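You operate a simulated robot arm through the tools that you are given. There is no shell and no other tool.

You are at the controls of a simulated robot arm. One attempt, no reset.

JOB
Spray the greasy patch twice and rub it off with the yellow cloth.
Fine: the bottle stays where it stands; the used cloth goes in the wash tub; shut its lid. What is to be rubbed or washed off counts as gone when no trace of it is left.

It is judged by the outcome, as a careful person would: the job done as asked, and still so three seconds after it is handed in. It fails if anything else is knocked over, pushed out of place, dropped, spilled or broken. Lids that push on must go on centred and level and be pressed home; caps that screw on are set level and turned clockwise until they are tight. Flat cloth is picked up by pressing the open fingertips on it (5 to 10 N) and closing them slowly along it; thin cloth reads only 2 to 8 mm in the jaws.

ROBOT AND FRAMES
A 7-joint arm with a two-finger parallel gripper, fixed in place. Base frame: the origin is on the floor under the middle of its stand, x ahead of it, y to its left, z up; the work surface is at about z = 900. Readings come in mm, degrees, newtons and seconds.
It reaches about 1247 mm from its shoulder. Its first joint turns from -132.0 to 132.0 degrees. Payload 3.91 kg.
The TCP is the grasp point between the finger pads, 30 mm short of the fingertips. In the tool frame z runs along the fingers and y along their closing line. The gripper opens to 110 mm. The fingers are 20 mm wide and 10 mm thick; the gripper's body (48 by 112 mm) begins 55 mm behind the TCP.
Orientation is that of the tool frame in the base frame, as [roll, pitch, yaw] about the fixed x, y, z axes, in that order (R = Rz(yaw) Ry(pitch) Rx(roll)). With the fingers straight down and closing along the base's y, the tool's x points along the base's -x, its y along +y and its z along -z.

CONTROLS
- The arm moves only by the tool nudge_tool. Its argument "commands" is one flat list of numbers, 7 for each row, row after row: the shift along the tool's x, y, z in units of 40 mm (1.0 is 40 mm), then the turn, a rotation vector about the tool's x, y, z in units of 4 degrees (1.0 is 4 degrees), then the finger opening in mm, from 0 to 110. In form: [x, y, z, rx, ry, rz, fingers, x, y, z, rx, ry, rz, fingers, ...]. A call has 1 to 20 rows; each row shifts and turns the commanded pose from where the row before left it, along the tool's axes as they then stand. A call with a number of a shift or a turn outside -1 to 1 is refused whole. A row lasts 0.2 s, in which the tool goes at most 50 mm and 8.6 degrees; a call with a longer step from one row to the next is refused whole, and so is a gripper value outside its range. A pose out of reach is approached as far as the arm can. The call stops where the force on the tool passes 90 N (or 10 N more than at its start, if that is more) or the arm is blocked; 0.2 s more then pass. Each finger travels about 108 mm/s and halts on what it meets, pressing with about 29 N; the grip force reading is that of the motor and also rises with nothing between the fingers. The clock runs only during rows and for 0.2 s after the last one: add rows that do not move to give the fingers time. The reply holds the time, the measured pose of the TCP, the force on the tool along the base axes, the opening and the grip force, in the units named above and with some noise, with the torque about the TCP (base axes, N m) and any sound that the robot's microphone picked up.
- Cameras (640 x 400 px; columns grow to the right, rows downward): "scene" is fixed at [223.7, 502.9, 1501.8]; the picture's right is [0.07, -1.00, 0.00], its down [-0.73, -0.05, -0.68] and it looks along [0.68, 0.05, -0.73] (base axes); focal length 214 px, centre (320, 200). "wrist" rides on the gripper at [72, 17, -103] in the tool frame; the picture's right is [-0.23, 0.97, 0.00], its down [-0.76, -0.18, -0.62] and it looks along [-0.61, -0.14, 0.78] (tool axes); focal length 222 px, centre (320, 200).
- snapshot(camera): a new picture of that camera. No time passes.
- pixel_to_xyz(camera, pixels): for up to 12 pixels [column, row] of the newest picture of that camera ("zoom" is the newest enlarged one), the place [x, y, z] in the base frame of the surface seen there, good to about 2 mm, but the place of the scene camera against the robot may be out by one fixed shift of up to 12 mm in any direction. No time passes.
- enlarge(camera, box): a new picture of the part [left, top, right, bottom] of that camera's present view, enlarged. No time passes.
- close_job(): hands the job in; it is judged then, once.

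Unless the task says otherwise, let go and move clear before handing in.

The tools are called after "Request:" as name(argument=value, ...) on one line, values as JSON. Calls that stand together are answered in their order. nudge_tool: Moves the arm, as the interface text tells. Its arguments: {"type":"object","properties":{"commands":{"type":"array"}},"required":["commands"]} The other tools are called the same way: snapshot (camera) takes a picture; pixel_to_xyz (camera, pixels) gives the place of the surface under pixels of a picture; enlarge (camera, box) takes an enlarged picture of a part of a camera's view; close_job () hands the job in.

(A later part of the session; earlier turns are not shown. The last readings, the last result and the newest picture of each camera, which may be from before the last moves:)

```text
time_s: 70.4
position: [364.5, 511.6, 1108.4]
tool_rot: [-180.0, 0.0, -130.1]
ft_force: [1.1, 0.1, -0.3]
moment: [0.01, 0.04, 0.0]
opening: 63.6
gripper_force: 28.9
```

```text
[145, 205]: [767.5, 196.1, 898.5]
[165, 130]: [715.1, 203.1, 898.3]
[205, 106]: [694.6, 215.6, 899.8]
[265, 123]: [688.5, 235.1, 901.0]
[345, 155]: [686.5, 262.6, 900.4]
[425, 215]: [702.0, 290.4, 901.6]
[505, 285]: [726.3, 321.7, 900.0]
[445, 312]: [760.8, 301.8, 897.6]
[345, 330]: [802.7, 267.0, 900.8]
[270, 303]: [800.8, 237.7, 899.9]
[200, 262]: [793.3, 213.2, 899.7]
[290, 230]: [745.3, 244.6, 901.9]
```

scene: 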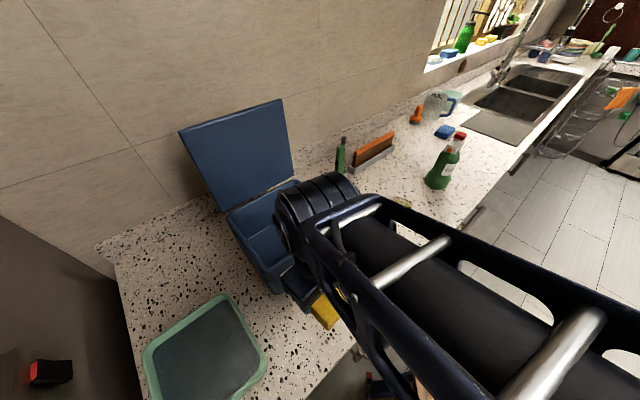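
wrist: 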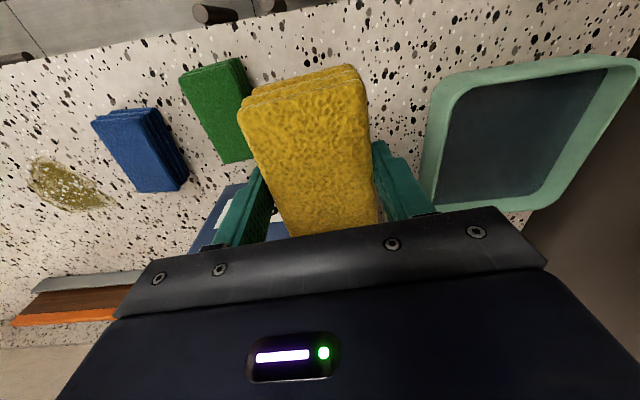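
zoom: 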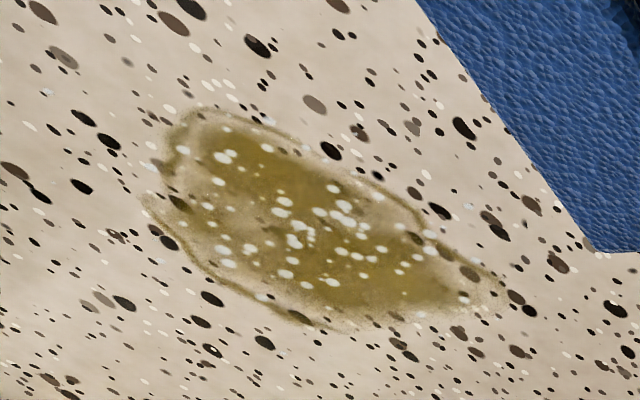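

The stain spans x 686–803, y 196–322, about 110 × 122 mm in the cloth's axes, and the bottle and blue cloth are both well clear of the rubbing area. I'll carry the cloth over to above the patch centre.

Request:
nudge_tool(commands=[0, 0, -0.6, 0, 0, 0, 40, -0.1, -0.951, 0, 0, 0, 0, 40, -0.1, -0.951, 0, 0, 0, 0, 40, -0.1, -0.951, 0, 0, 0, 0, 40, -0.1, -0.951, 0, 0, 0, 0, 40, -0.1, -0.951, 0, 0, 0, 0, 40, -0.1, -0.951, 0, 0, 0, 0, 40, -0.1, -0.951, 0, 0, 0, 0, 40, -0.1, -0.951, 0, 0, 0, 0, 40, -0.1, -0.951, 0, 0, 0, 0, 40, -0.1, -0.951, 0, 0, 0, 0, 40, -0.1, -0.951, 0, 0, 0, 0, 40, -0.1, -0.951, 0, 0, 0, 0, 40, 0, 0, 0, 0, 0, 0, 40])

Request:
snapshot(camera="wrist")

Request:
snapshot(camera="scene")

```text
time_s: 73.4
position: [744.6, 253.8, 1131.5]
tool_rot: [-180.0, 0.0, -130.0]
ft_force: [0.0, 0.0, -0.8]
moment: [-0.03, 0.02, -0.04]
opening: 63.6
gripper_force: 29.4
```

```text
taken
```

wrist: 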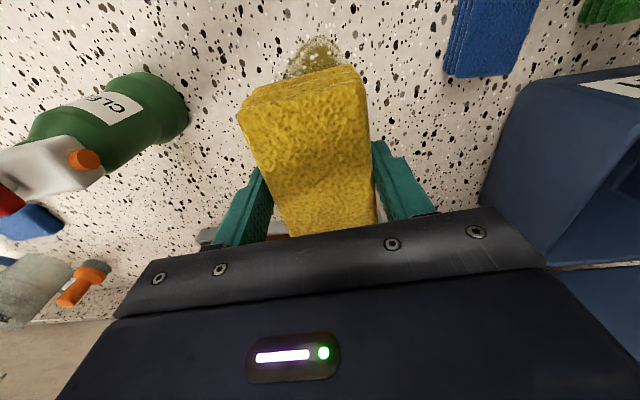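

```text
taken
```

scene: 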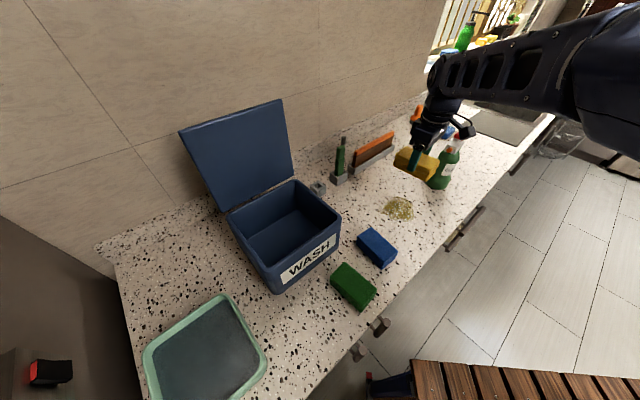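

The cloth hangs above the patch (green bottle well to the left). I'll lower it to just above the counter.

Request:
nudge_tool(commands=[0, 0, 0.95, 0, 0, 0, 40, 0, 0, 0.95, 0, 0, 0, 40, 0, 0, 0.95, 0, 0, 0, 40, 0, 0, 0.95, 0, 0, 0, 40, 0, 0, 0.45, 0, 0, 0, 40, 0, 0, 0.15, 0, 0, 0, 40, 0, 0, 0.05, 0, 0, 0, 40, 0, 0, 0.05, 0, 0, 0, 40, 0, 0, 0, 0, 0, 0, 40])

```text
time_s: 75.4
position: [742.3, 254.6, 953.2]
tool_rot: [-180.0, -0.1, -130.1]
ft_force: [0.5, -0.2, -1.1]
moment: [-0.01, 0.01, -0.02]
opening: 63.5
gripper_force: 29.3
```

No contact yet at z 953. I'll creep down 4–6 mm and watch the force.

Request:
nudge_tool(commands=[0, 0, 0.04, 0, 0, 0, 40, 0, 0, 0.04, 0, 0, 0, 40, 0, 0, 0.04, 0, 0, 0, 40, 0, 0, 0, 0, 0, 0, 40])

```text
time_s: 76.4
position: [743.4, 255.1, 948.2]
tool_rot: [179.9, 0.1, -130.2]
ft_force: [-1.3, 0.9, 15.1]
moment: [-0.07, 0.25, 0.03]
opening: 63.4
gripper_force: 28.9
```

Contact made with ~15 N down. Now I'll rub in lanes along the cloth's short axis, covering the whole stain.

Request:
nudge_tool(commands=[0.5, 0, 0, 0, 0, 0, 40, 0, 0.75, 0, 0, 0, 0, 40, 0, 0.75, 0, 0, 0, 0, 40, 0, -0.75, 0, 0, 0, 0, 40, 0, -0.75, 0, 0, 0, 0, 40, 0, -0.75, 0, 0, 0, 0, 40, 0, -0.75, 0, 0, 0, 0, 40, 0, 0.75, 0, 0, 0, 0, 40, 0, 0.75, 0, 0, 0, 0, 40, 0, 0.75, 0, 0, 0, 0, 40, 0, 0.75, 0, 0, 0, 0, 40, -0.5, 0, 0, 0, 0, 0, 40, 0, -0.75, 0, 0, 0, 0, 40, 0, -0.75, 0, 0, 0, 0, 40, 0, -0.75, 0, 0, 0, 0, 40, 0, -0.75, 0, 0, 0, 0, 40, -0.5, 0, 0, 0, 0, 0, 40, 0, 0.75, 0, 0, 0, 0, 40, 0, 0.75, 0, 0, 0, 0, 40, 0, 0.75, 0, 0, 0, 0, 40])

Request:
snapshot(camera="wrist")

Request:
enlarge(camera="scene", box=[340, 120, 480, 260])

```text
time_s: 80.6
position: [732.8, 288.6, 948.3]
tool_rot: [180.0, 0.0, -130.0]
ft_force: [1.5, -1.0, 13.6]
moment: [-0.11, -0.12, 0.31]
opening: 63.4
gripper_force: 28.7
```

```text
taken
```

wrist: 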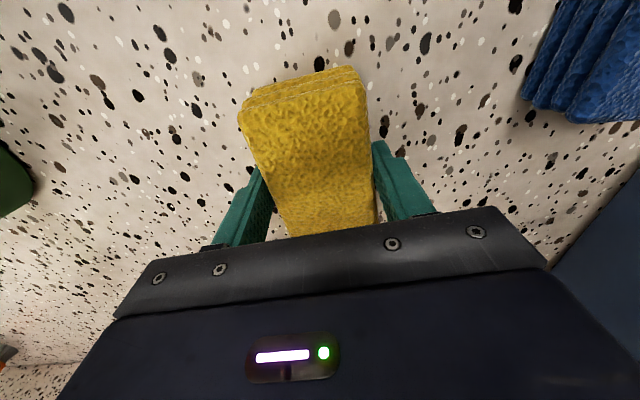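

```text
2.86 times, centred on (410, 190) of scene
```

zoom: 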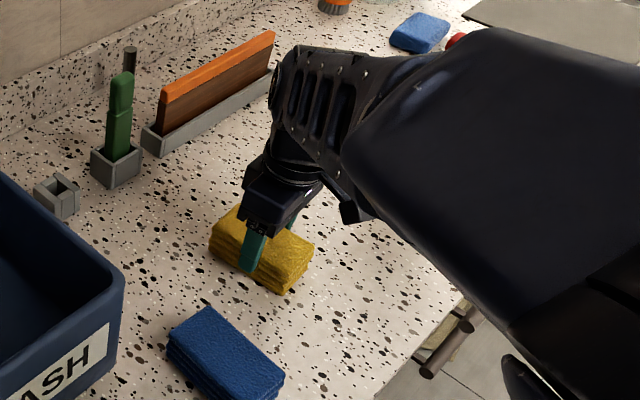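

The visible counter around the cloth looks clean already. I'll make a second set of wider passes to make sure the edges are covered.

Request:
nudge_tool(commands=[0, 0.75, 0, 0, 0, 0, 40, 0, -0.75, 0, 0, 0, 0, 40, 0, -0.75, 0, 0, 0, 0, 40, 0, -0.75, 0, 0, 0, 0, 40, 0, -0.75, 0, 0, 0, 0, 40, -0.5, 0, 0, 0, 0, 0, 40, 0, 0.75, 0, 0, 0, 0, 40, 0, 0.75, 0, 0, 0, 0, 40, 0, 0.75, 0, 0, 0, 0, 40, 0, 0.75, 0, 0, 0, 0, 40, 0.75, 0, 0, 0, 0, 0, 40, 0.75, 0, 0, 0, 0, 0, 40, 0.375, 0, 0, 0, 0, 0, 40, 0, -0.75, 0, 0, 0, 0, 40, 0, -0.75, 0, 0, 0, 0, 40, 0, -0.75, 0, 0, 0, 0, 40, 0, -0.75, 0, 0, 0, 0, 40, -0.5, 0, 0, 0, 0, 0, 40, 0, 0.75, 0, 0, 0, 0, 40, 0, 0.75, 0, 0, 0, 0, 40])

Request:
snapshot(camera="wrist")

```text
time_s: 84.8
position: [733.8, 244.5, 947.0]
tool_rot: [179.9, -0.1, -130.0]
ft_force: [-0.1, 1.5, 6.3]
moment: [-0.16, 0.06, 0.01]
opening: 63.5
gripper_force: 29.5
```

```text
taken
```

wrist: 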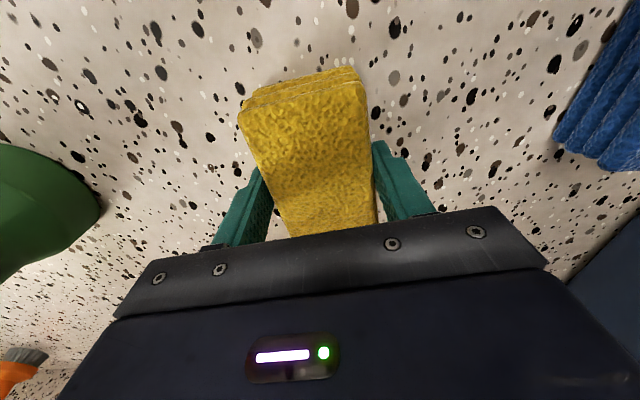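

Force is still ~6 N down. I'll lift the cloth and back away toward the robot to inspect the counter.

Request:
nudge_tool(commands=[0, 0, -0.3, 0, 0, 0, 40, 0, 0, -0.8, 0, 0, 0, 40, 0, 0, -0.9, 0, 0, 0, 40, 0, 0, -0.9, 0, 0, 0, 40, 0, 0, -0.9, 0, 0, 0, 40, 0, 0, -0.9, 0, 0, 0, 40, 0.9, 0, 0, 0, 0, 0, 40, 0.9, 0, 0, 0, 0, 0, 40, 0.9, 0, 0, 0, 0, 0, 40, 0, 0, 0, 0, 0, 0, 40])

Request:
snapshot(camera="wrist")

Request:
enlarge(camera="scene", box=[350, 150, 460, 250])

Request:
snapshot(camera="scene")

```text
time_s: 87.0
position: [663.2, 161.0, 1136.7]
tool_rot: [-180.0, -0.1, -129.9]
ft_force: [-1.4, -0.4, -1.1]
moment: [0.04, -0.03, 0.02]
opening: 63.2
gripper_force: 29.3
```

```text
taken
```

wrist: 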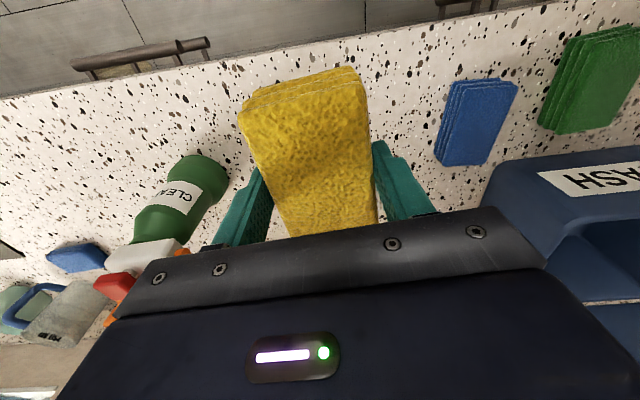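

```text
4.00 times, centred on (405, 200) of scene
```

zoom: 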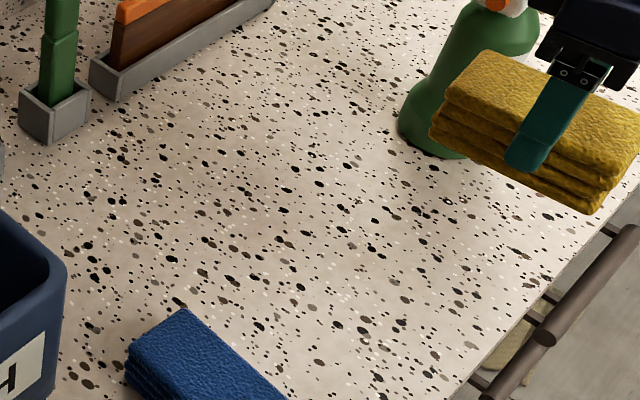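

```text
taken
```

scene: 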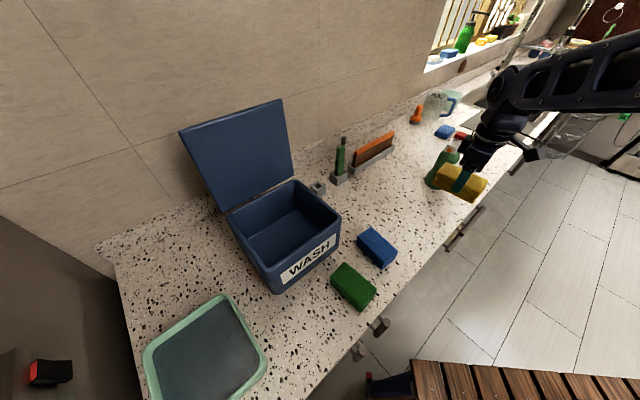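

The stain at scene (400,208) appears gone. I'll zoom in hard on that spot to look for any residue.

Request:
enlarge(camera="scene", box=[370, 185, 430, 230])

Request:
enlarge(camera="wrist", box=[200, 100, 300, 180])

```text
8.89 times, centred on (400, 208) of scene
```

zoom: 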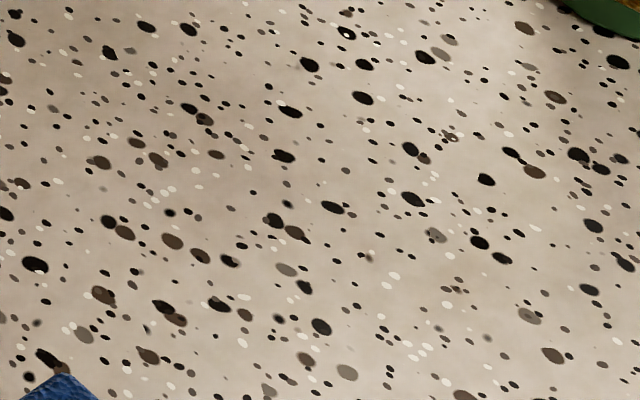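

```text
5.00 times, centred on (250, 140) of wrist
```

zoom: 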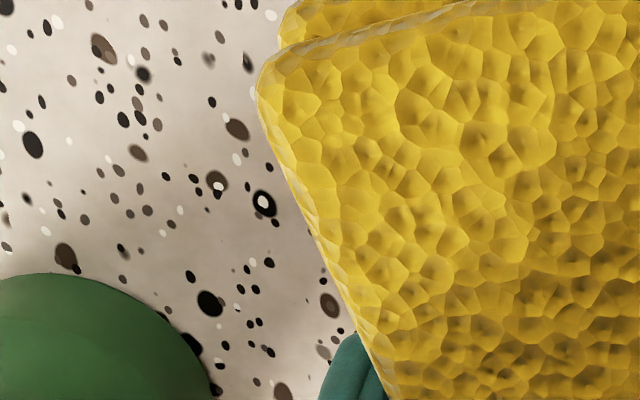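

The enlarged scene view shows only speckled stone with no greenish tint. I'll raise the cloth and shift toward the tub, taking a wrist view of the wiped area on the way.

Request:
nudge_tool(commands=[-0.6125, 0.62, -0.4, 0, 0, 0, 40, -0.6125, 0.62, -0.4, 0, 0, 0, 40, -0.6125, 0.62, -0.4, 0, 0, 0, 40, -0.6125, 0.62, -0.4, 0, 0, 0, 40, 0, 0, 0, 0, 0, 0, 40])

Request:
snapshot(camera="wrist")

```text
time_s: 88.2
position: [651.7, 300.0, 1200.4]
tool_rot: [-179.9, 0.0, -130.1]
ft_force: [-0.5, 0.3, -1.6]
moment: [0.01, -0.04, -0.01]
opening: 63.4
gripper_force: 29.0
```

```text
taken
```

wrist: 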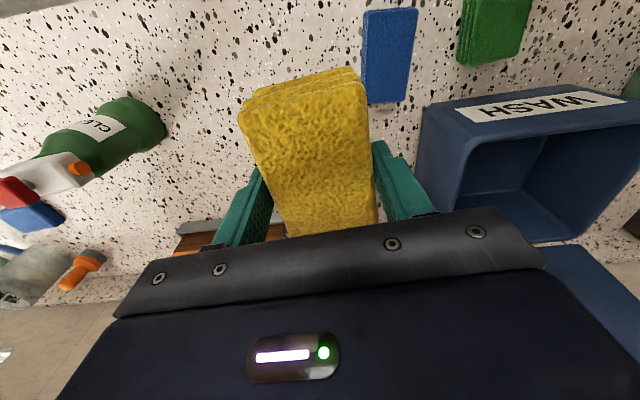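

Request:
enlarge(camera="wrist", box=[150, 40, 290, 200])

Request:
pixel_to_xyz(camera="wrist", pixels=[[200, 100], [240, 60], [230, 150], [180, 150], [240, 170], [250, 90], [470, 150], [585, 145], [575, 235], [475, 225], [520, 190], [640, 110]])

```text
2.50 times, centred on (220, 120) of wrist
```

zoom: 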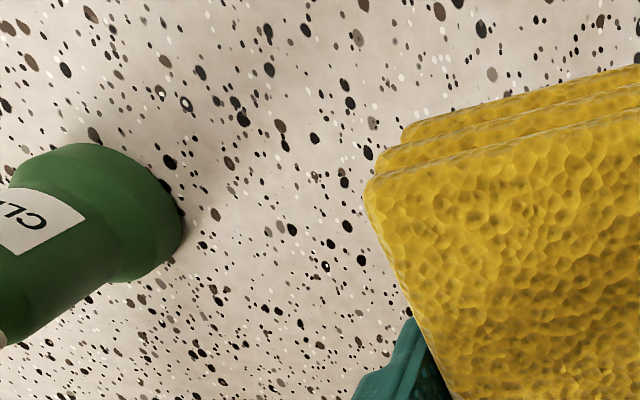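

```text
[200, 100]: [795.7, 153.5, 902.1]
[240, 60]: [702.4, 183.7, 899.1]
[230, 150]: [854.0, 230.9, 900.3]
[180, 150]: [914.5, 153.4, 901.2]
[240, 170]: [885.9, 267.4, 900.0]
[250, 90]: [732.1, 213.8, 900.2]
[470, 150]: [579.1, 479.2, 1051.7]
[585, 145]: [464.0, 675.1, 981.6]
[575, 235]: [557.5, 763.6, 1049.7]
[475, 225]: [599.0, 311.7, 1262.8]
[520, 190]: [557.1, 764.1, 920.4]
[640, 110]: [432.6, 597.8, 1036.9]
```

The wiped area is partly hidden behind the cloth in this view. I'll shift 110 mm sideways so it comes into full view.

Request:
nudge_tool(commands=[0, 0.92, 0, 0, 0, 0, 40, 0, 0.92, 0, 0, 0, 0, 40, 0, 0.92, 0, 0, 0, 0, 40, 0, 0, 0, 0, 0, 0, 40])

Request:
snapshot(camera="wrist")

Request:
enlarge(camera="wrist", box=[80, 30, 260, 180])

Request:
pixel_to_xyz(camera="wrist", pixels=[[150, 80], [200, 80], [150, 120], [200, 120], [230, 100], [180, 60], [230, 140]])

```text
time_s: 89.2
position: [568.4, 369.6, 1198.9]
tool_rot: [-180.0, 0.1, -130.1]
ft_force: [0.3, -0.1, -1.9]
moment: [0.02, 0.01, 0.02]
opening: 63.3
gripper_force: 28.9
```

```text
taken
```

wrist: 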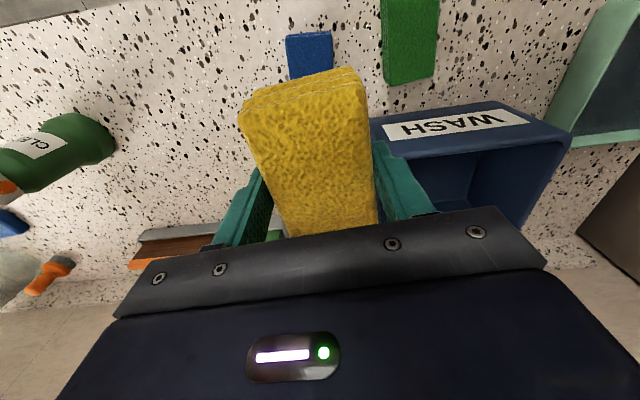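

```text
2.67 times, centred on (170, 105) of wrist
```

zoom: 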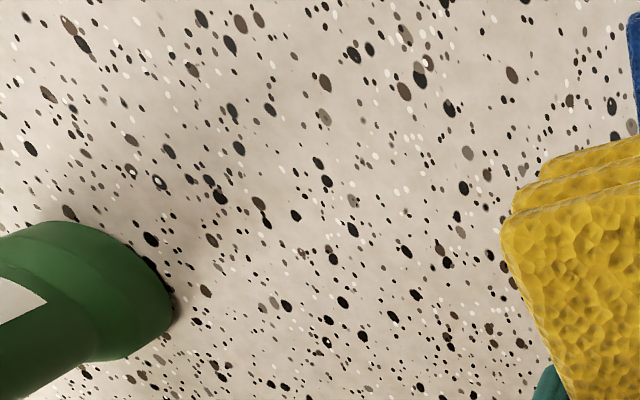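

```text
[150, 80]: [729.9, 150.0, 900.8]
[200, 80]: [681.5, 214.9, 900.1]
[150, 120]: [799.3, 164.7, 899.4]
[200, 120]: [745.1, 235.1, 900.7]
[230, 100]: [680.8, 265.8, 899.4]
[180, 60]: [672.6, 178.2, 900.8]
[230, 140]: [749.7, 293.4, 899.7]
```

The region around pixels (200,120)–(230,140), which map onto the old stain, is clean speckled stone. I'll carry the cloth over the tub's centre at a safe height.

Request:
nudge_tool(commands=[-0.649, 0.607, 0, 0, 0, 0, 40, -0.649, 0.607, 0, 0, 0, 0, 40, -0.649, 0.607, 0, 0, 0, 0, 40, -0.649, 0.607, 0, 0, 0, 0, 40, -0.649, 0.607, 0, 0, 0, 0, 40, -0.649, 0.607, 0, 0, 0, 0, 40, -0.649, 0.607, 0, 0, 0, 0, 40, 0, 0, 0, 0, 0, 0, 40])

Request:
snapshot(camera="wrist")

Request:
snapshot(camera="scene")

```text
time_s: 91.0
position: [552.6, 617.1, 1199.5]
tool_rot: [-179.9, 0.1, -130.1]
ft_force: [-0.6, 0.2, -0.8]
moment: [-0.04, 0.01, -0.02]
opening: 63.5
gripper_force: 28.9
```

```text
taken
```

wrist: 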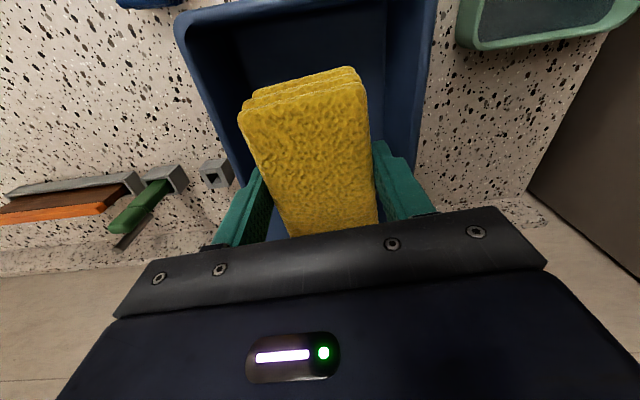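

```text
taken
```

scene: 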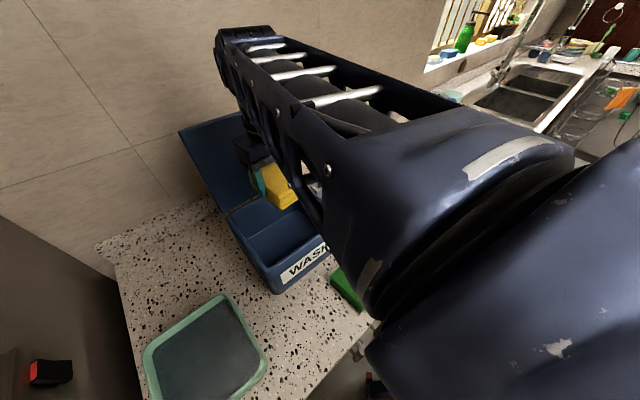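

The cloth hangs inside the tub's outline, with the open lid well behind it. I'll lower it to TCP z≈1012 so it is inside the tub with the camera still above the rim.

Request:
nudge_tool(commands=[0, 0, 0.9, 0, 0, 0, 40, 0, 0, 0.9, 0, 0, 0, 40, 0, 0, 0.9, 0, 0, 0, 40, 0, 0, 0.9, 0, 0, 0, 40, 0, 0, 0.7, 0, 0, 0, 40, 0, 0, 0.4, 0, 0, 0, 40, 0, 0, 0, 0, 0, 0, 40])

Request:
snapshot(camera="wrist")

Request:
snapshot(camera="scene")

```text
time_s: 92.6
position: [553.4, 618.8, 1011.1]
tool_rot: [-180.0, -0.1, -129.9]
ft_force: [0.6, 0.8, -1.1]
moment: [-0.03, -0.01, 0.02]
opening: 63.2
gripper_force: 29.2
```

```text
taken
```

wrist: 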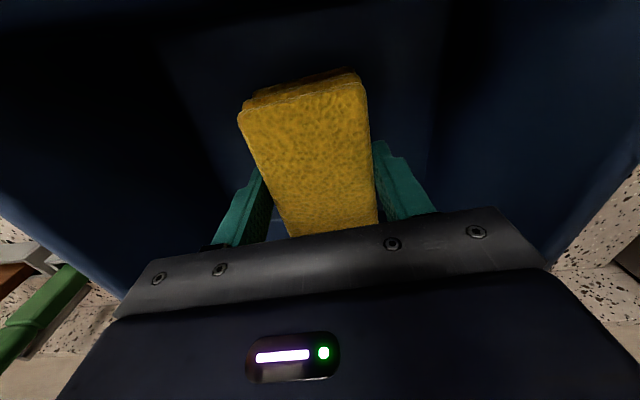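

```text
taken
```

scene: 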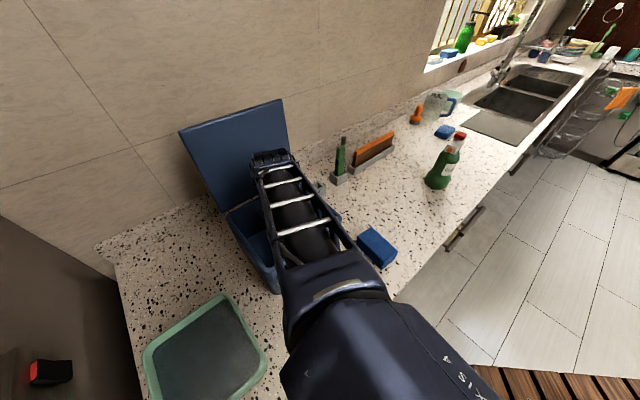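

The cloth is inside the tub with no contact forces. I'll open the fingers to release it and lift straight out.

Request:
nudge_tool(commands=[0, 0, 0, 0, 0, 0, 60, 0, 0, 0, 0, 0, 0, 72, 0, 0, 0, 0, 0, 0, 84, 0, 0, 0, 0, 0, 0, 86, 0, 0, 0, 0, 0, 0, 86, 0, 0, -0.4, 0, 0, 0, 86, 0, 0, -0.8, 0, 0, 0, 86, 0, 0, -0.9, 0, 0, 0, 86, 0, 0, -0.9, 0, 0, 0, 86, 0, 0, -0.9, 0, 0, 0, 86, 0, 0, -0.9, 0, 0, 0, 86, 0, 0, -0.9, 0, 0, 0, 86, 0, 0, 0, 0, 0, 0, 86])

Request:
snapshot(camera="wrist")

Request:
snapshot(camera="scene")

```text
time_s: 95.4
position: [553.6, 618.3, 1239.9]
tool_rot: [180.0, 0.0, -130.1]
ft_force: [-0.4, 0.6, -0.1]
moment: [0.03, -0.02, -0.01]
opening: 86.1
gripper_force: 0.0
```

```text
taken
```

wrist: 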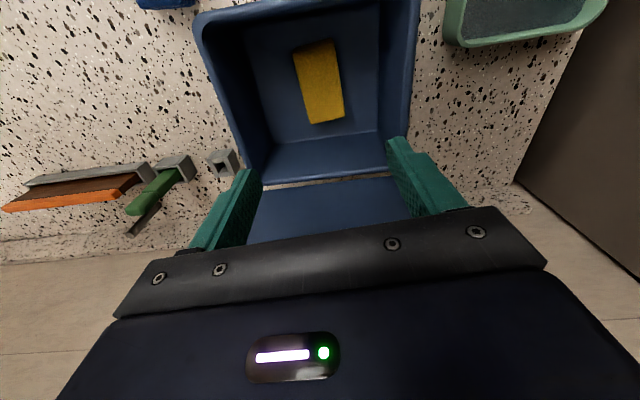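

```text
taken
```

scene: 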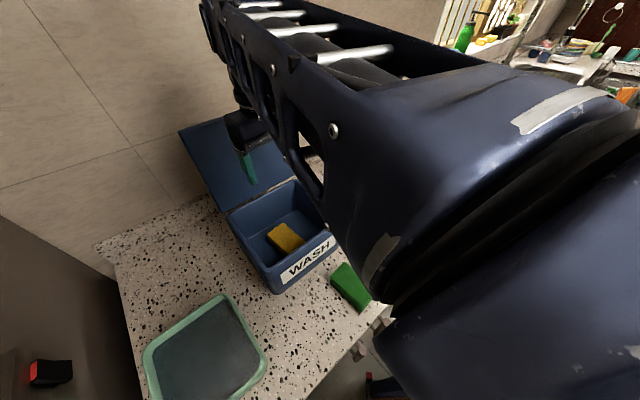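

The cloth lies flat in the tub and the lid still stands open. I'll retreat up and toward the robot, turning the hand back to the yaw I used on the handle.

Request:
nudge_tool(commands=[0.76, 0.01, -0.6, 0, 0, 0, 70, 0.76, 0.01, -0.6, 0, 0, 0, 60, 0.76, 0.01, -0.6, 0, 0, 0, 50, 0.76, 0.01, -0.6, 0, 0, 0, 40, 0.76, 0.01, -0.6, 0, 0, 0, 36, 0.76, 0.01, -0.53, 0, 0, 0, 36, 0, 0, 0, 0, 0, 1, 36, 0, 0, 0, 0, 0, 1, 36, 0, 0, 0, 0, 0, 1, 36, 0, 0, 0, 0, 0, 1, 36, 0, 0, 0, 0, 0, 1, 36, 0, 0, 0, 0, 0, 1, 36, 0, 0, 0, 0, 0, 1, 36, 0, 0, 0, 0, 0, 1, 36, 0, 0, 0, 0, 0, 1, 36, 0, 0, 0, 0, 0, 1, 36, 0, 0, 0, 0, 0, 1, 36, 0, 0, 0, 0, 0, 1, 36, 0, 0, 0, 0, 0, 1, 36, 0, 0, 0, 0, 0, 1, 36])

Request:
nudge_tool(commands=[0, 0, 0, 0, 0, 1, 36, 0, 0, 0, 0, 0, 1, 36, 0, 0, 0, 0, 0, 1, 36, 0, 0, 0, 0, 0, 1, 36, 0, 0, 0, 0, 0, 1, 36, 0, 0, 0, 0, 0, 1, 36, 0, 0, 0, 0, 0, 1, 36, 0, 0, 0, 0, 0, 1, 36, 0, 0, 0, 0, 0, 1, 36, 0, 0, 0, 0, 0, 0.65, 36, 0, 0, 0, 0, 0, 0, 36])

Request:
snapshot(camera="scene")

```text
time_s: 99.6
position: [433.7, 481.8, 1381.6]
tool_rot: [180.0, 0.1, 173.9]
ft_force: [-0.4, -0.5, -0.4]
moment: [0.01, 0.02, -0.01]
opening: 36.1
gripper_force: 0.1
```

```text
time_s: 102.0
position: [435.2, 481.5, 1380.8]
tool_rot: [-180.0, -0.1, 135.3]
ft_force: [-0.3, -0.2, 0.2]
moment: [0.02, 0.03, 0.03]
opening: 35.9
gripper_force: 0.1
```

```text
taken
```

scene: 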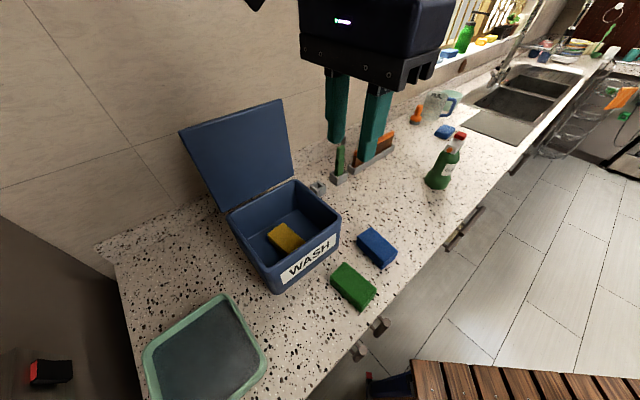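

The lid is still upright and the yellow cloth is in the tub. I'll retrace my earlier withdrawal path: tilt the hand 19° outward and move above the bar.

Request:
nudge_tool(commands=[0, 0, 0, -0.95, 0, 0, 36, 0, 0, 0, -0.95, 0, 0, 36, 0, 0, 0, -0.95, 0, 0, 36, 0, 0, 0, -0.95, 0, 0, 36, 0, 0, 0, -0.95, 0, 0, 36, 0, 0.856, 0.394, 0, 0, 0, 36, 0, 0.856, 0.394, 0, 0, 0, 36, 0, 0.856, 0.394, 0, 0, 0, 36, 0, 0.856, 0.394, 0, 0, 0, 36, 0, 0.856, 0.394, 0, 0, 0, 36, 0, 0.856, 0.394, 0, 0, 0, 36, 0, 0.856, 0.394, 0, 0, 0, 36, 0, 0.856, 0.394, 0, 0, 0, 36, 0, 0.856, 0.394, 0, 0, 0, 36, 0, 0, 0, 0, 0, 0, 36])

Request:
snapshot(camera="wrist")

```text
time_s: 105.2
position: [671.2, 722.4, 1346.1]
tool_rot: [160.9, 0.0, 135.3]
ft_force: [0.9, 0.2, -0.3]
moment: [0.0, -0.01, 0.03]
opening: 36.1
gripper_force: 0.1
```

```text
taken
```

wrist: 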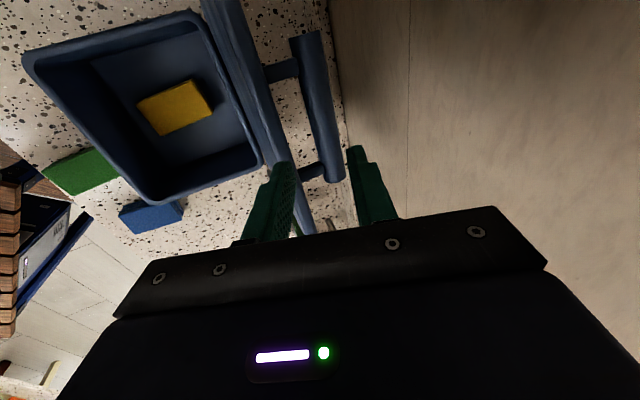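

The bar is visible at (318,110) just ahead of the fingers. I'll measure it and the lid edge again before inserting.

Request:
pixel_to_xyz(camera="wrist", pixels=[[304, 80], [314, 80], [323, 80], [312, 130], [322, 130], [333, 130], [330, 170], [250, 70], [262, 110], [275, 150], [240, 40], [305, 45]])

Request:
enlarge(camera="wrist", box=[220, 10, 400, 240])

```text
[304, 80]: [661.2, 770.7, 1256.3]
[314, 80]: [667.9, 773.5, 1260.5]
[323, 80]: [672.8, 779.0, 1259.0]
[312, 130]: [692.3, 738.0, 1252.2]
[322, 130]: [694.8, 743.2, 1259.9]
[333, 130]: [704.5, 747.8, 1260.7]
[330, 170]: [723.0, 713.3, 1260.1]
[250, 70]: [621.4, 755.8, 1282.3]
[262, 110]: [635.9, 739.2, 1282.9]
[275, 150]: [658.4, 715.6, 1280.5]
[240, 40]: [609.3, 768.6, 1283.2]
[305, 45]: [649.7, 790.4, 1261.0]
```

```text
1.74 times, centred on (310, 125) of wrist
```

zoom: 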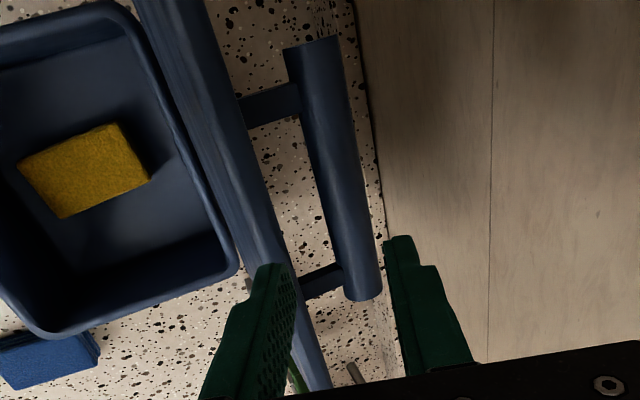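

The bar axis is at n≈1020, z≈1249 and the lid is still at ~98°. I'll ease the fingers down around the bar (opening 38), with a small correction along the bar to stay between its posts.

Request:
nudge_tool(commands=[0.1, 0.1, 0.27, 0, 0, 0, 38, 0.1, 0.1, 0.27, 0, 0, 0, 38, 0, -0.02, 0.4, 0.5, 0, 0, 38, 0, -0.02, 0.4, 0.5, 0, 0, 38, 0, 0, 0, 0, 0, 0, 38])

Request:
snapshot(camera="wrist")

```text
time_s: 106.4
position: [681.4, 742.6, 1298.7]
tool_rot: [164.9, 0.1, 135.3]
ft_force: [0.6, -0.5, 0.3]
moment: [0.0, -0.01, 0.0]
opening: 38.0
gripper_force: 0.0
```

```text
taken
```

wrist: 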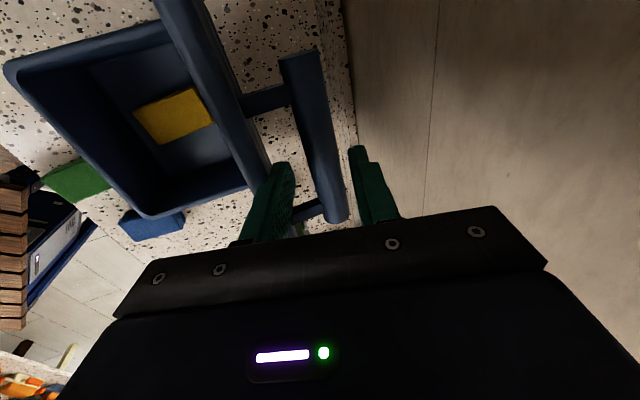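

The fingers' line is aligned with the bar (projected n≈1020). I'll slide further down until the bar sits near the TCP.

Request:
nudge_tool(commands=[0, 0, 0.3, 0.25, 0, 0, 38, 0, 0.01, 0.25, 0.25, 0, 0, 38, 0, 0.01, 0.25, 0, 0, 0, 38, 0, 0.01, 0.25, 0, 0, 0, 38, 0, 0, 0.12, 0, 0, 0, 38, 0, 0, 0, 0, 0, 0, 38])

Request:
snapshot(camera="wrist")

Request:
enlarge(camera="scene", box=[160, 40, 360, 300])

```text
time_s: 107.1
position: [684.2, 745.3, 1290.0]
tool_rot: [166.1, -0.1, 135.5]
ft_force: [1.9, 2.6, 32.5]
moment: [-0.68, 0.62, -0.03]
opening: 32.9
gripper_force: 0.1
stopped in row 3: the force on the tool passed its limit at 101 N (the readings are from after the stop); the commanded pose is now the measured one
```

```text
taken
```

wrist: 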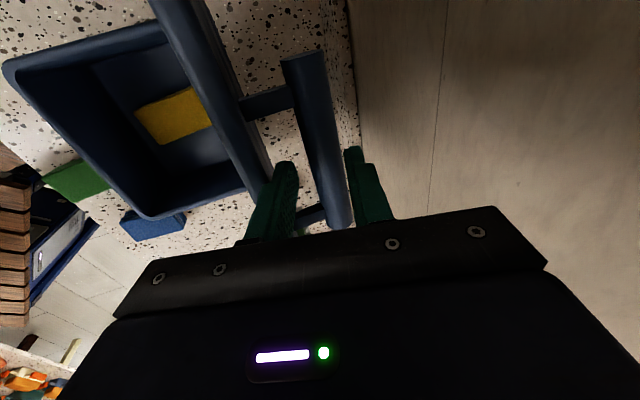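

```text
1.54 times, centred on (260, 170) of scene
```

zoom: 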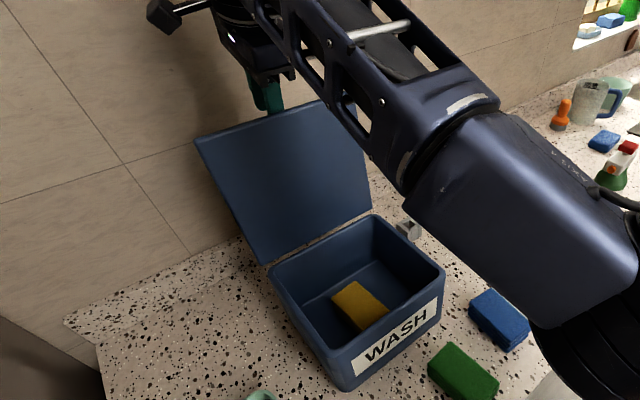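

A finger met something at tip height z≈1261 and the call stopped at 101 N; the lid, tub and bar look undisturbed. I'll back out 12 mm to relieve it and re-measure.

Request:
nudge_tool(commands=[0, 0, -0.15, 0, 0, 0, 36, 0, 0, -0.25, 0, 0, 0, 36, 0, 0, 0, 0, 0, 0, 36])

Request:
snapshot(camera="wrist")

Request:
enlarge(camera="wrist", box=[220, 20, 400, 240])

Request:
pixel_to_xyz(camera="wrist", pixels=[[294, 100], [308, 100], [320, 100], [312, 160], [328, 160], [340, 160], [240, 100], [230, 70], [258, 140], [285, 165], [352, 152], [325, 195]])

```text
time_s: 107.9
position: [683.1, 743.4, 1301.8]
tool_rot: [166.3, 0.1, 135.4]
ft_force: [0.2, -0.1, 0.1]
moment: [0.0, 0.01, 0.0]
opening: 36.1
gripper_force: 0.2
```

```text
taken
```

wrist: 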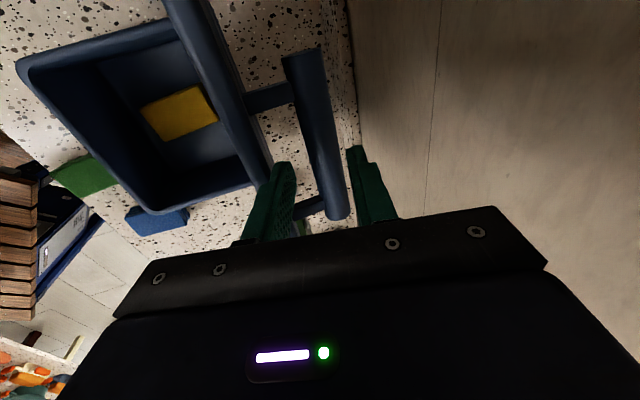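

```text
1.82 times, centred on (310, 130) of wrist
```

zoom: 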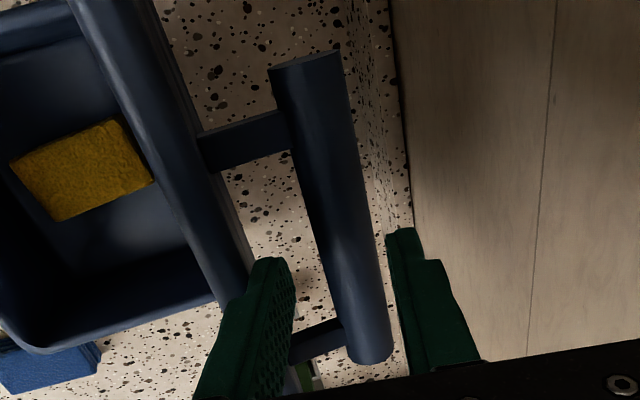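

```text
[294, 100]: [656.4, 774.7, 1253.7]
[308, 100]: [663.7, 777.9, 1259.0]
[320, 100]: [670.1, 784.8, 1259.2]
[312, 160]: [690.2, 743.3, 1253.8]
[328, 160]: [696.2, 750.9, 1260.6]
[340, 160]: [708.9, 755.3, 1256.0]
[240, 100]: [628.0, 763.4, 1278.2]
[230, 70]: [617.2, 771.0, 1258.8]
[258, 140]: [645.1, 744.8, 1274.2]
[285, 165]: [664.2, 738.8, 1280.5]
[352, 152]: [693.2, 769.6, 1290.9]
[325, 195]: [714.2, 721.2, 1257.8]
```

The corrected numbers: bar axis at n≈1024.5 and lid edge at n≈984.5, so my line was ~4.5 mm too far toward the lid and the near finger's step landed on the lid's edge. I'll shift 4.5 mm toward the wall, straighten to 12°, narrow to 34 mm and re-enter only as far as needed.

Request:
nudge_tool(commands=[0, 0.1125, 0, 0.425, 0, 0, 34, 0, 0, 0, 0, 0, 0, 34, 0, 0, 0.2, 0, 0, 0, 34, 0, 0, 0.2, 0, 0, 0, 34, 0, 0, 0, 0, 0, 0, 34])

Request:
enlarge(camera="wrist", box=[220, 20, 400, 240])

```text
time_s: 109.1
position: [685.3, 740.6, 1288.3]
tool_rot: [167.7, -0.1, 135.5]
ft_force: [0.9, 2.7, 46.1]
moment: [-0.93, 0.9, -0.09]
opening: 27.2
gripper_force: 0.1
out of reach, approached as far as the arm can: row 1
```

```text
1.82 times, centred on (310, 130) of wrist
```

zoom: 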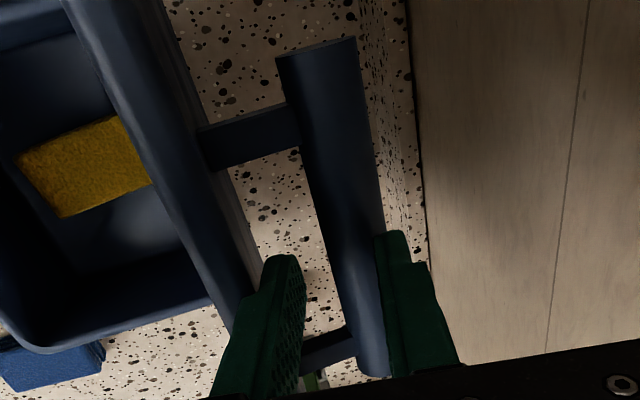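

The torque shows the near finger's shoulder still landing on the lid edge, and the arm can't reach farther back. New plan: back out, close the fingers, and nudge the lid forward from behind its top edge to about 89°, where it stayed balanced before, then cage the bar there. First I'll back out.

Request:
nudge_tool(commands=[0, 0, -0.2, -0.2, 0, 0, 34, 0, 0, -0.4, -0.5, 0, 0, 34, 0, 0, -0.5, -0.5, 0, 0, 34, 0, 0, -0.5, -0.5, 0, 0, 34, 0, 0, 0, 0, 0, 0, 34])

Request:
snapshot(camera="wrist")

Request:
enlarge(camera="scene", box=[160, 40, 360, 300])

```text
time_s: 110.3
position: [674.6, 730.3, 1344.7]
tool_rot: [161.2, 0.0, 135.4]
ft_force: [-0.5, 1.4, 0.6]
moment: [0.0, -0.03, 0.04]
opening: 34.2
gripper_force: 0.0
```

```text
taken
```

wrist: 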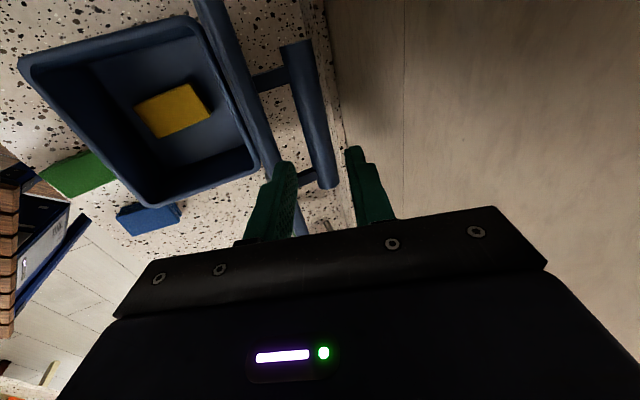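

```text
1.54 times, centred on (260, 170) of scene
```

zoom: 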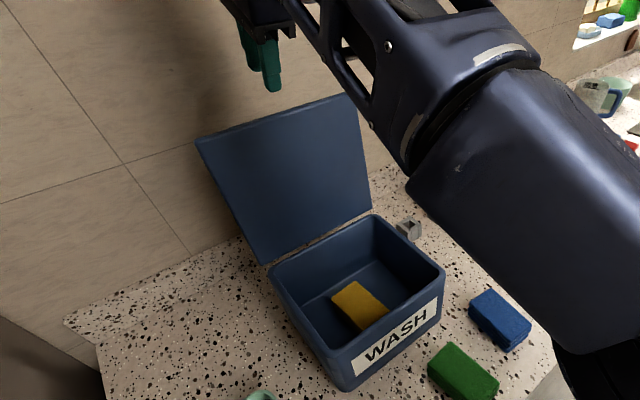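

The hand is clear and the lid hasn't moved. I'll close the fingers and lower the tips behind the lid's top edge, above the bar.

Request:
nudge_tool(commands=[0, 0, 0, 0, 0, 0, 15, 0, 0, 0, 0, 0, 0, 0, 0, 0, 0, 0, 0, 0, 0, 0, -0.076, 0.3, 0, 0, 0, 0, 0, -0.076, 0.3, 0, 0, 0, 0, 0, -0.076, 0.3, 0, 0, 0, 0, 0, -0.076, 0.25, 0, 0, 0, 0, 0, 0, 0, 0, 0, 0, 0])

Request:
snapshot(camera="wrist")

Request:
enlarge(camera="wrist", box=[220, 20, 400, 240])

```text
time_s: 112.1
position: [677.5, 733.3, 1298.0]
tool_rot: [161.3, -0.1, 135.6]
ft_force: [-0.3, -0.2, 0.0]
moment: [0.0, 0.02, -0.04]
opening: 0.0
gripper_force: 29.0
```

```text
taken
```

wrist: 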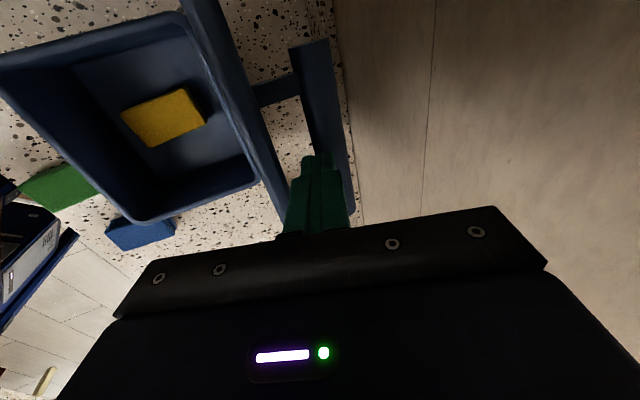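

```text
1.82 times, centred on (310, 130) of wrist
```

zoom: 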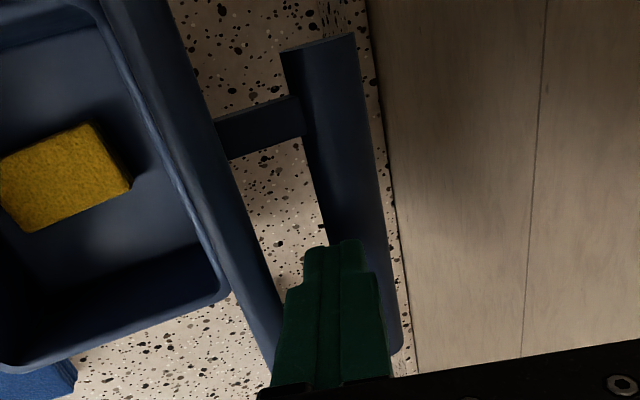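

The closed tips are behind the lid's edge and just above the bar. I'll lower 3 mm and draw the lid gently forward 25 mm in 5 mm steps.

Request:
nudge_tool(commands=[0, -0.025, 0.075, 0, 0, 0, 0, 0, -0.118, -0.04, 0, 0, 0, 0, 0, -0.118, -0.04, 0, 0, 0, 0, 0, -0.118, -0.04, 0, 0, 0, 0, 0, -0.118, -0.04, 0, 0, 0, 0, 0, -0.118, -0.04, 0, 0, 0, 0, 0, 0, 0, 0, 0, 0, 0])

Request:
snapshot(camera="wrist")

Request:
enlarge(camera="wrist", box=[220, 20, 400, 240])

```text
time_s: 113.7
position: [659.9, 714.8, 1294.5]
tool_rot: [161.2, -0.1, 135.6]
ft_force: [0.5, -0.6, -0.6]
moment: [-0.02, 0.01, 0.02]
opening: 0.1
gripper_force: 28.9
```

```text
taken
```

wrist: 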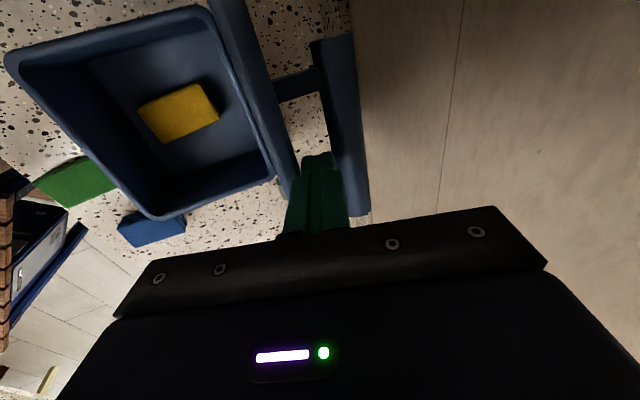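

```text
1.82 times, centred on (310, 130) of wrist
```

zoom: 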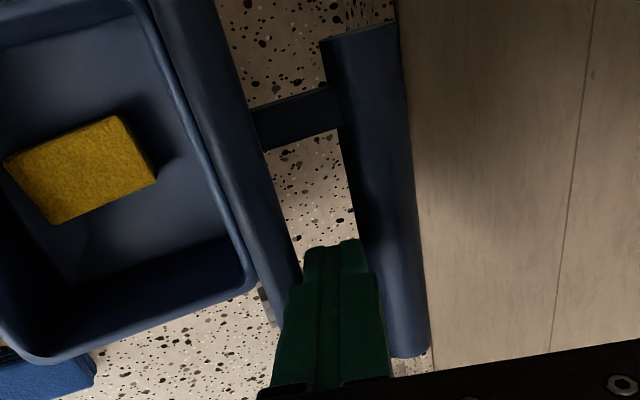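

The tips have moved forward 25 mm with no force registered. I'll measure the lid edge and bar to see whether it moved.

Request:
pixel_to_xyz(camera="wrist", pixels=[[322, 80], [335, 80], [352, 80], [335, 130], [350, 130], [362, 130], [268, 100], [262, 80], [280, 140], [255, 70], [290, 165]])

Request:
enlarge(camera="scene", box=[160, 40, 360, 300])

```text
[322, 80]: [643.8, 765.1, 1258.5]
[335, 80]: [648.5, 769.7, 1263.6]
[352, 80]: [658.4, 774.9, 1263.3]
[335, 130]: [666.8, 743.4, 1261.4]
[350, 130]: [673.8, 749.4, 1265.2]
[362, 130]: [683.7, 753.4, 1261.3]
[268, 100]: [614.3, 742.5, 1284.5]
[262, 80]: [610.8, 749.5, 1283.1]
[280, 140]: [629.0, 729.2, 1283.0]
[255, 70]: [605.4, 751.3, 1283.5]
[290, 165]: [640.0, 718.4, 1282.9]
```

```text
1.54 times, centred on (260, 170) of scene
```

zoom: 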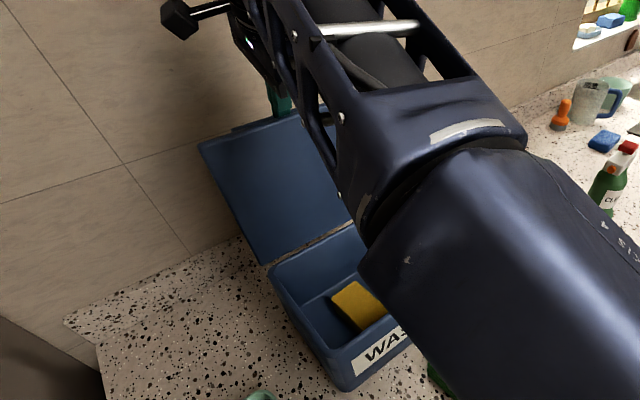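

The lid followed: the bar is now at n≈1007, i.e. ~94°. I'll draw it another 15 mm in slow 3 mm steps.

Request:
nudge_tool(commands=[0, -0.071, -0.024, 0, 0, 0, 0, 0, -0.071, -0.024, 0, 0, 0, 0, 0, -0.071, -0.024, 0, 0, 0, 0, 0, -0.071, -0.024, 0, 0, 0, 0, 0, -0.071, -0.024, 0, 0, 0, 0, 0, 0, 0, 0, 0, 0, 0])

Request:
snapshot(camera="wrist")

Request:
pixel_to_xyz(camera="wrist", pixels=[[325, 80], [338, 80], [352, 80], [338, 130], [350, 130], [364, 130], [268, 100], [280, 140], [290, 165]])

```text
time_s: 115.1
position: [649.2, 704.6, 1296.1]
tool_rot: [161.1, -0.1, 135.4]
ft_force: [0.5, -0.3, 0.5]
moment: [-0.03, -0.01, 0.03]
opening: 0.2
gripper_force: 28.9
```

```text
taken
```

wrist: 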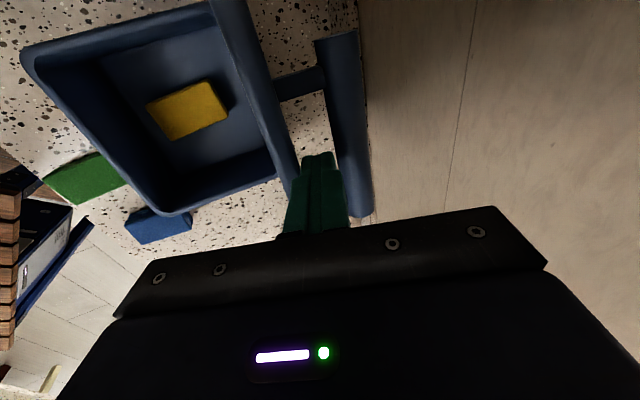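

```text
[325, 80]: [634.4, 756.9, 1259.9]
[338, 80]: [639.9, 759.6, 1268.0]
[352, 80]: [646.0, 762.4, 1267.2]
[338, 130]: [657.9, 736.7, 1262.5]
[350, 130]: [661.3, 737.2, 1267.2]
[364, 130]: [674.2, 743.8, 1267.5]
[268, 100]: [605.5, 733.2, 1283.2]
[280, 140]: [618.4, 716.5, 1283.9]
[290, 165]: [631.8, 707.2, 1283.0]
```

The lid is at ~90° now. I'll draw it 4 mm more, then move the fingers 6 mm back to test whether it stays by itself.

Request:
nudge_tool(commands=[0, -0.05, -0.016, 0, 0, 0, 0, 0, -0.05, -0.016, 0, 0, 0, 0, 0, 0, 0, 0, 0, 0, 0, 0, 0.14, 0.048, 0, 0, 0, 0, 0, 0, 0, 0, 0, 0, 0])

Request:
snapshot(camera="wrist")

Request:
pixel_to_xyz(camera="wrist", pixels=[[325, 80], [338, 80], [352, 80], [338, 130], [350, 130], [364, 130], [268, 100], [280, 140], [262, 100]])

```text
time_s: 116.3
position: [648.8, 705.3, 1295.3]
tool_rot: [161.2, -0.2, 135.5]
ft_force: [-0.4, 0.0, -0.9]
moment: [-0.01, 0.0, -0.04]
opening: 0.0
gripper_force: 29.2
```

```text
taken
```

wrist: 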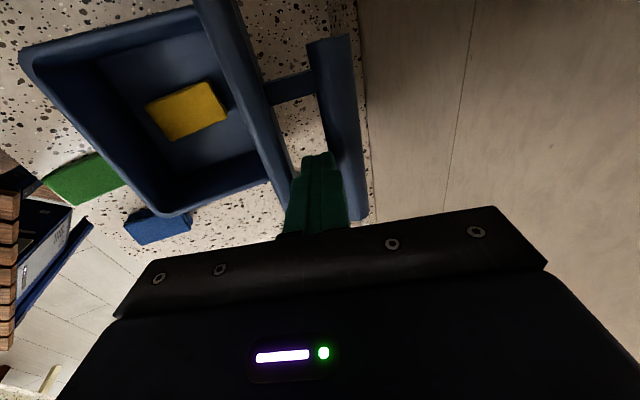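

```text
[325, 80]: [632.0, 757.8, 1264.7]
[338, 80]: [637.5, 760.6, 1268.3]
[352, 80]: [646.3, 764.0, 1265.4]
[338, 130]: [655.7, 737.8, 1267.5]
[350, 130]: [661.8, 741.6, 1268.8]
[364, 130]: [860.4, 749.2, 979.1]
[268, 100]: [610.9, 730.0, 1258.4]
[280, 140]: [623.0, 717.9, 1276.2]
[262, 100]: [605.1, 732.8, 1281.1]
```

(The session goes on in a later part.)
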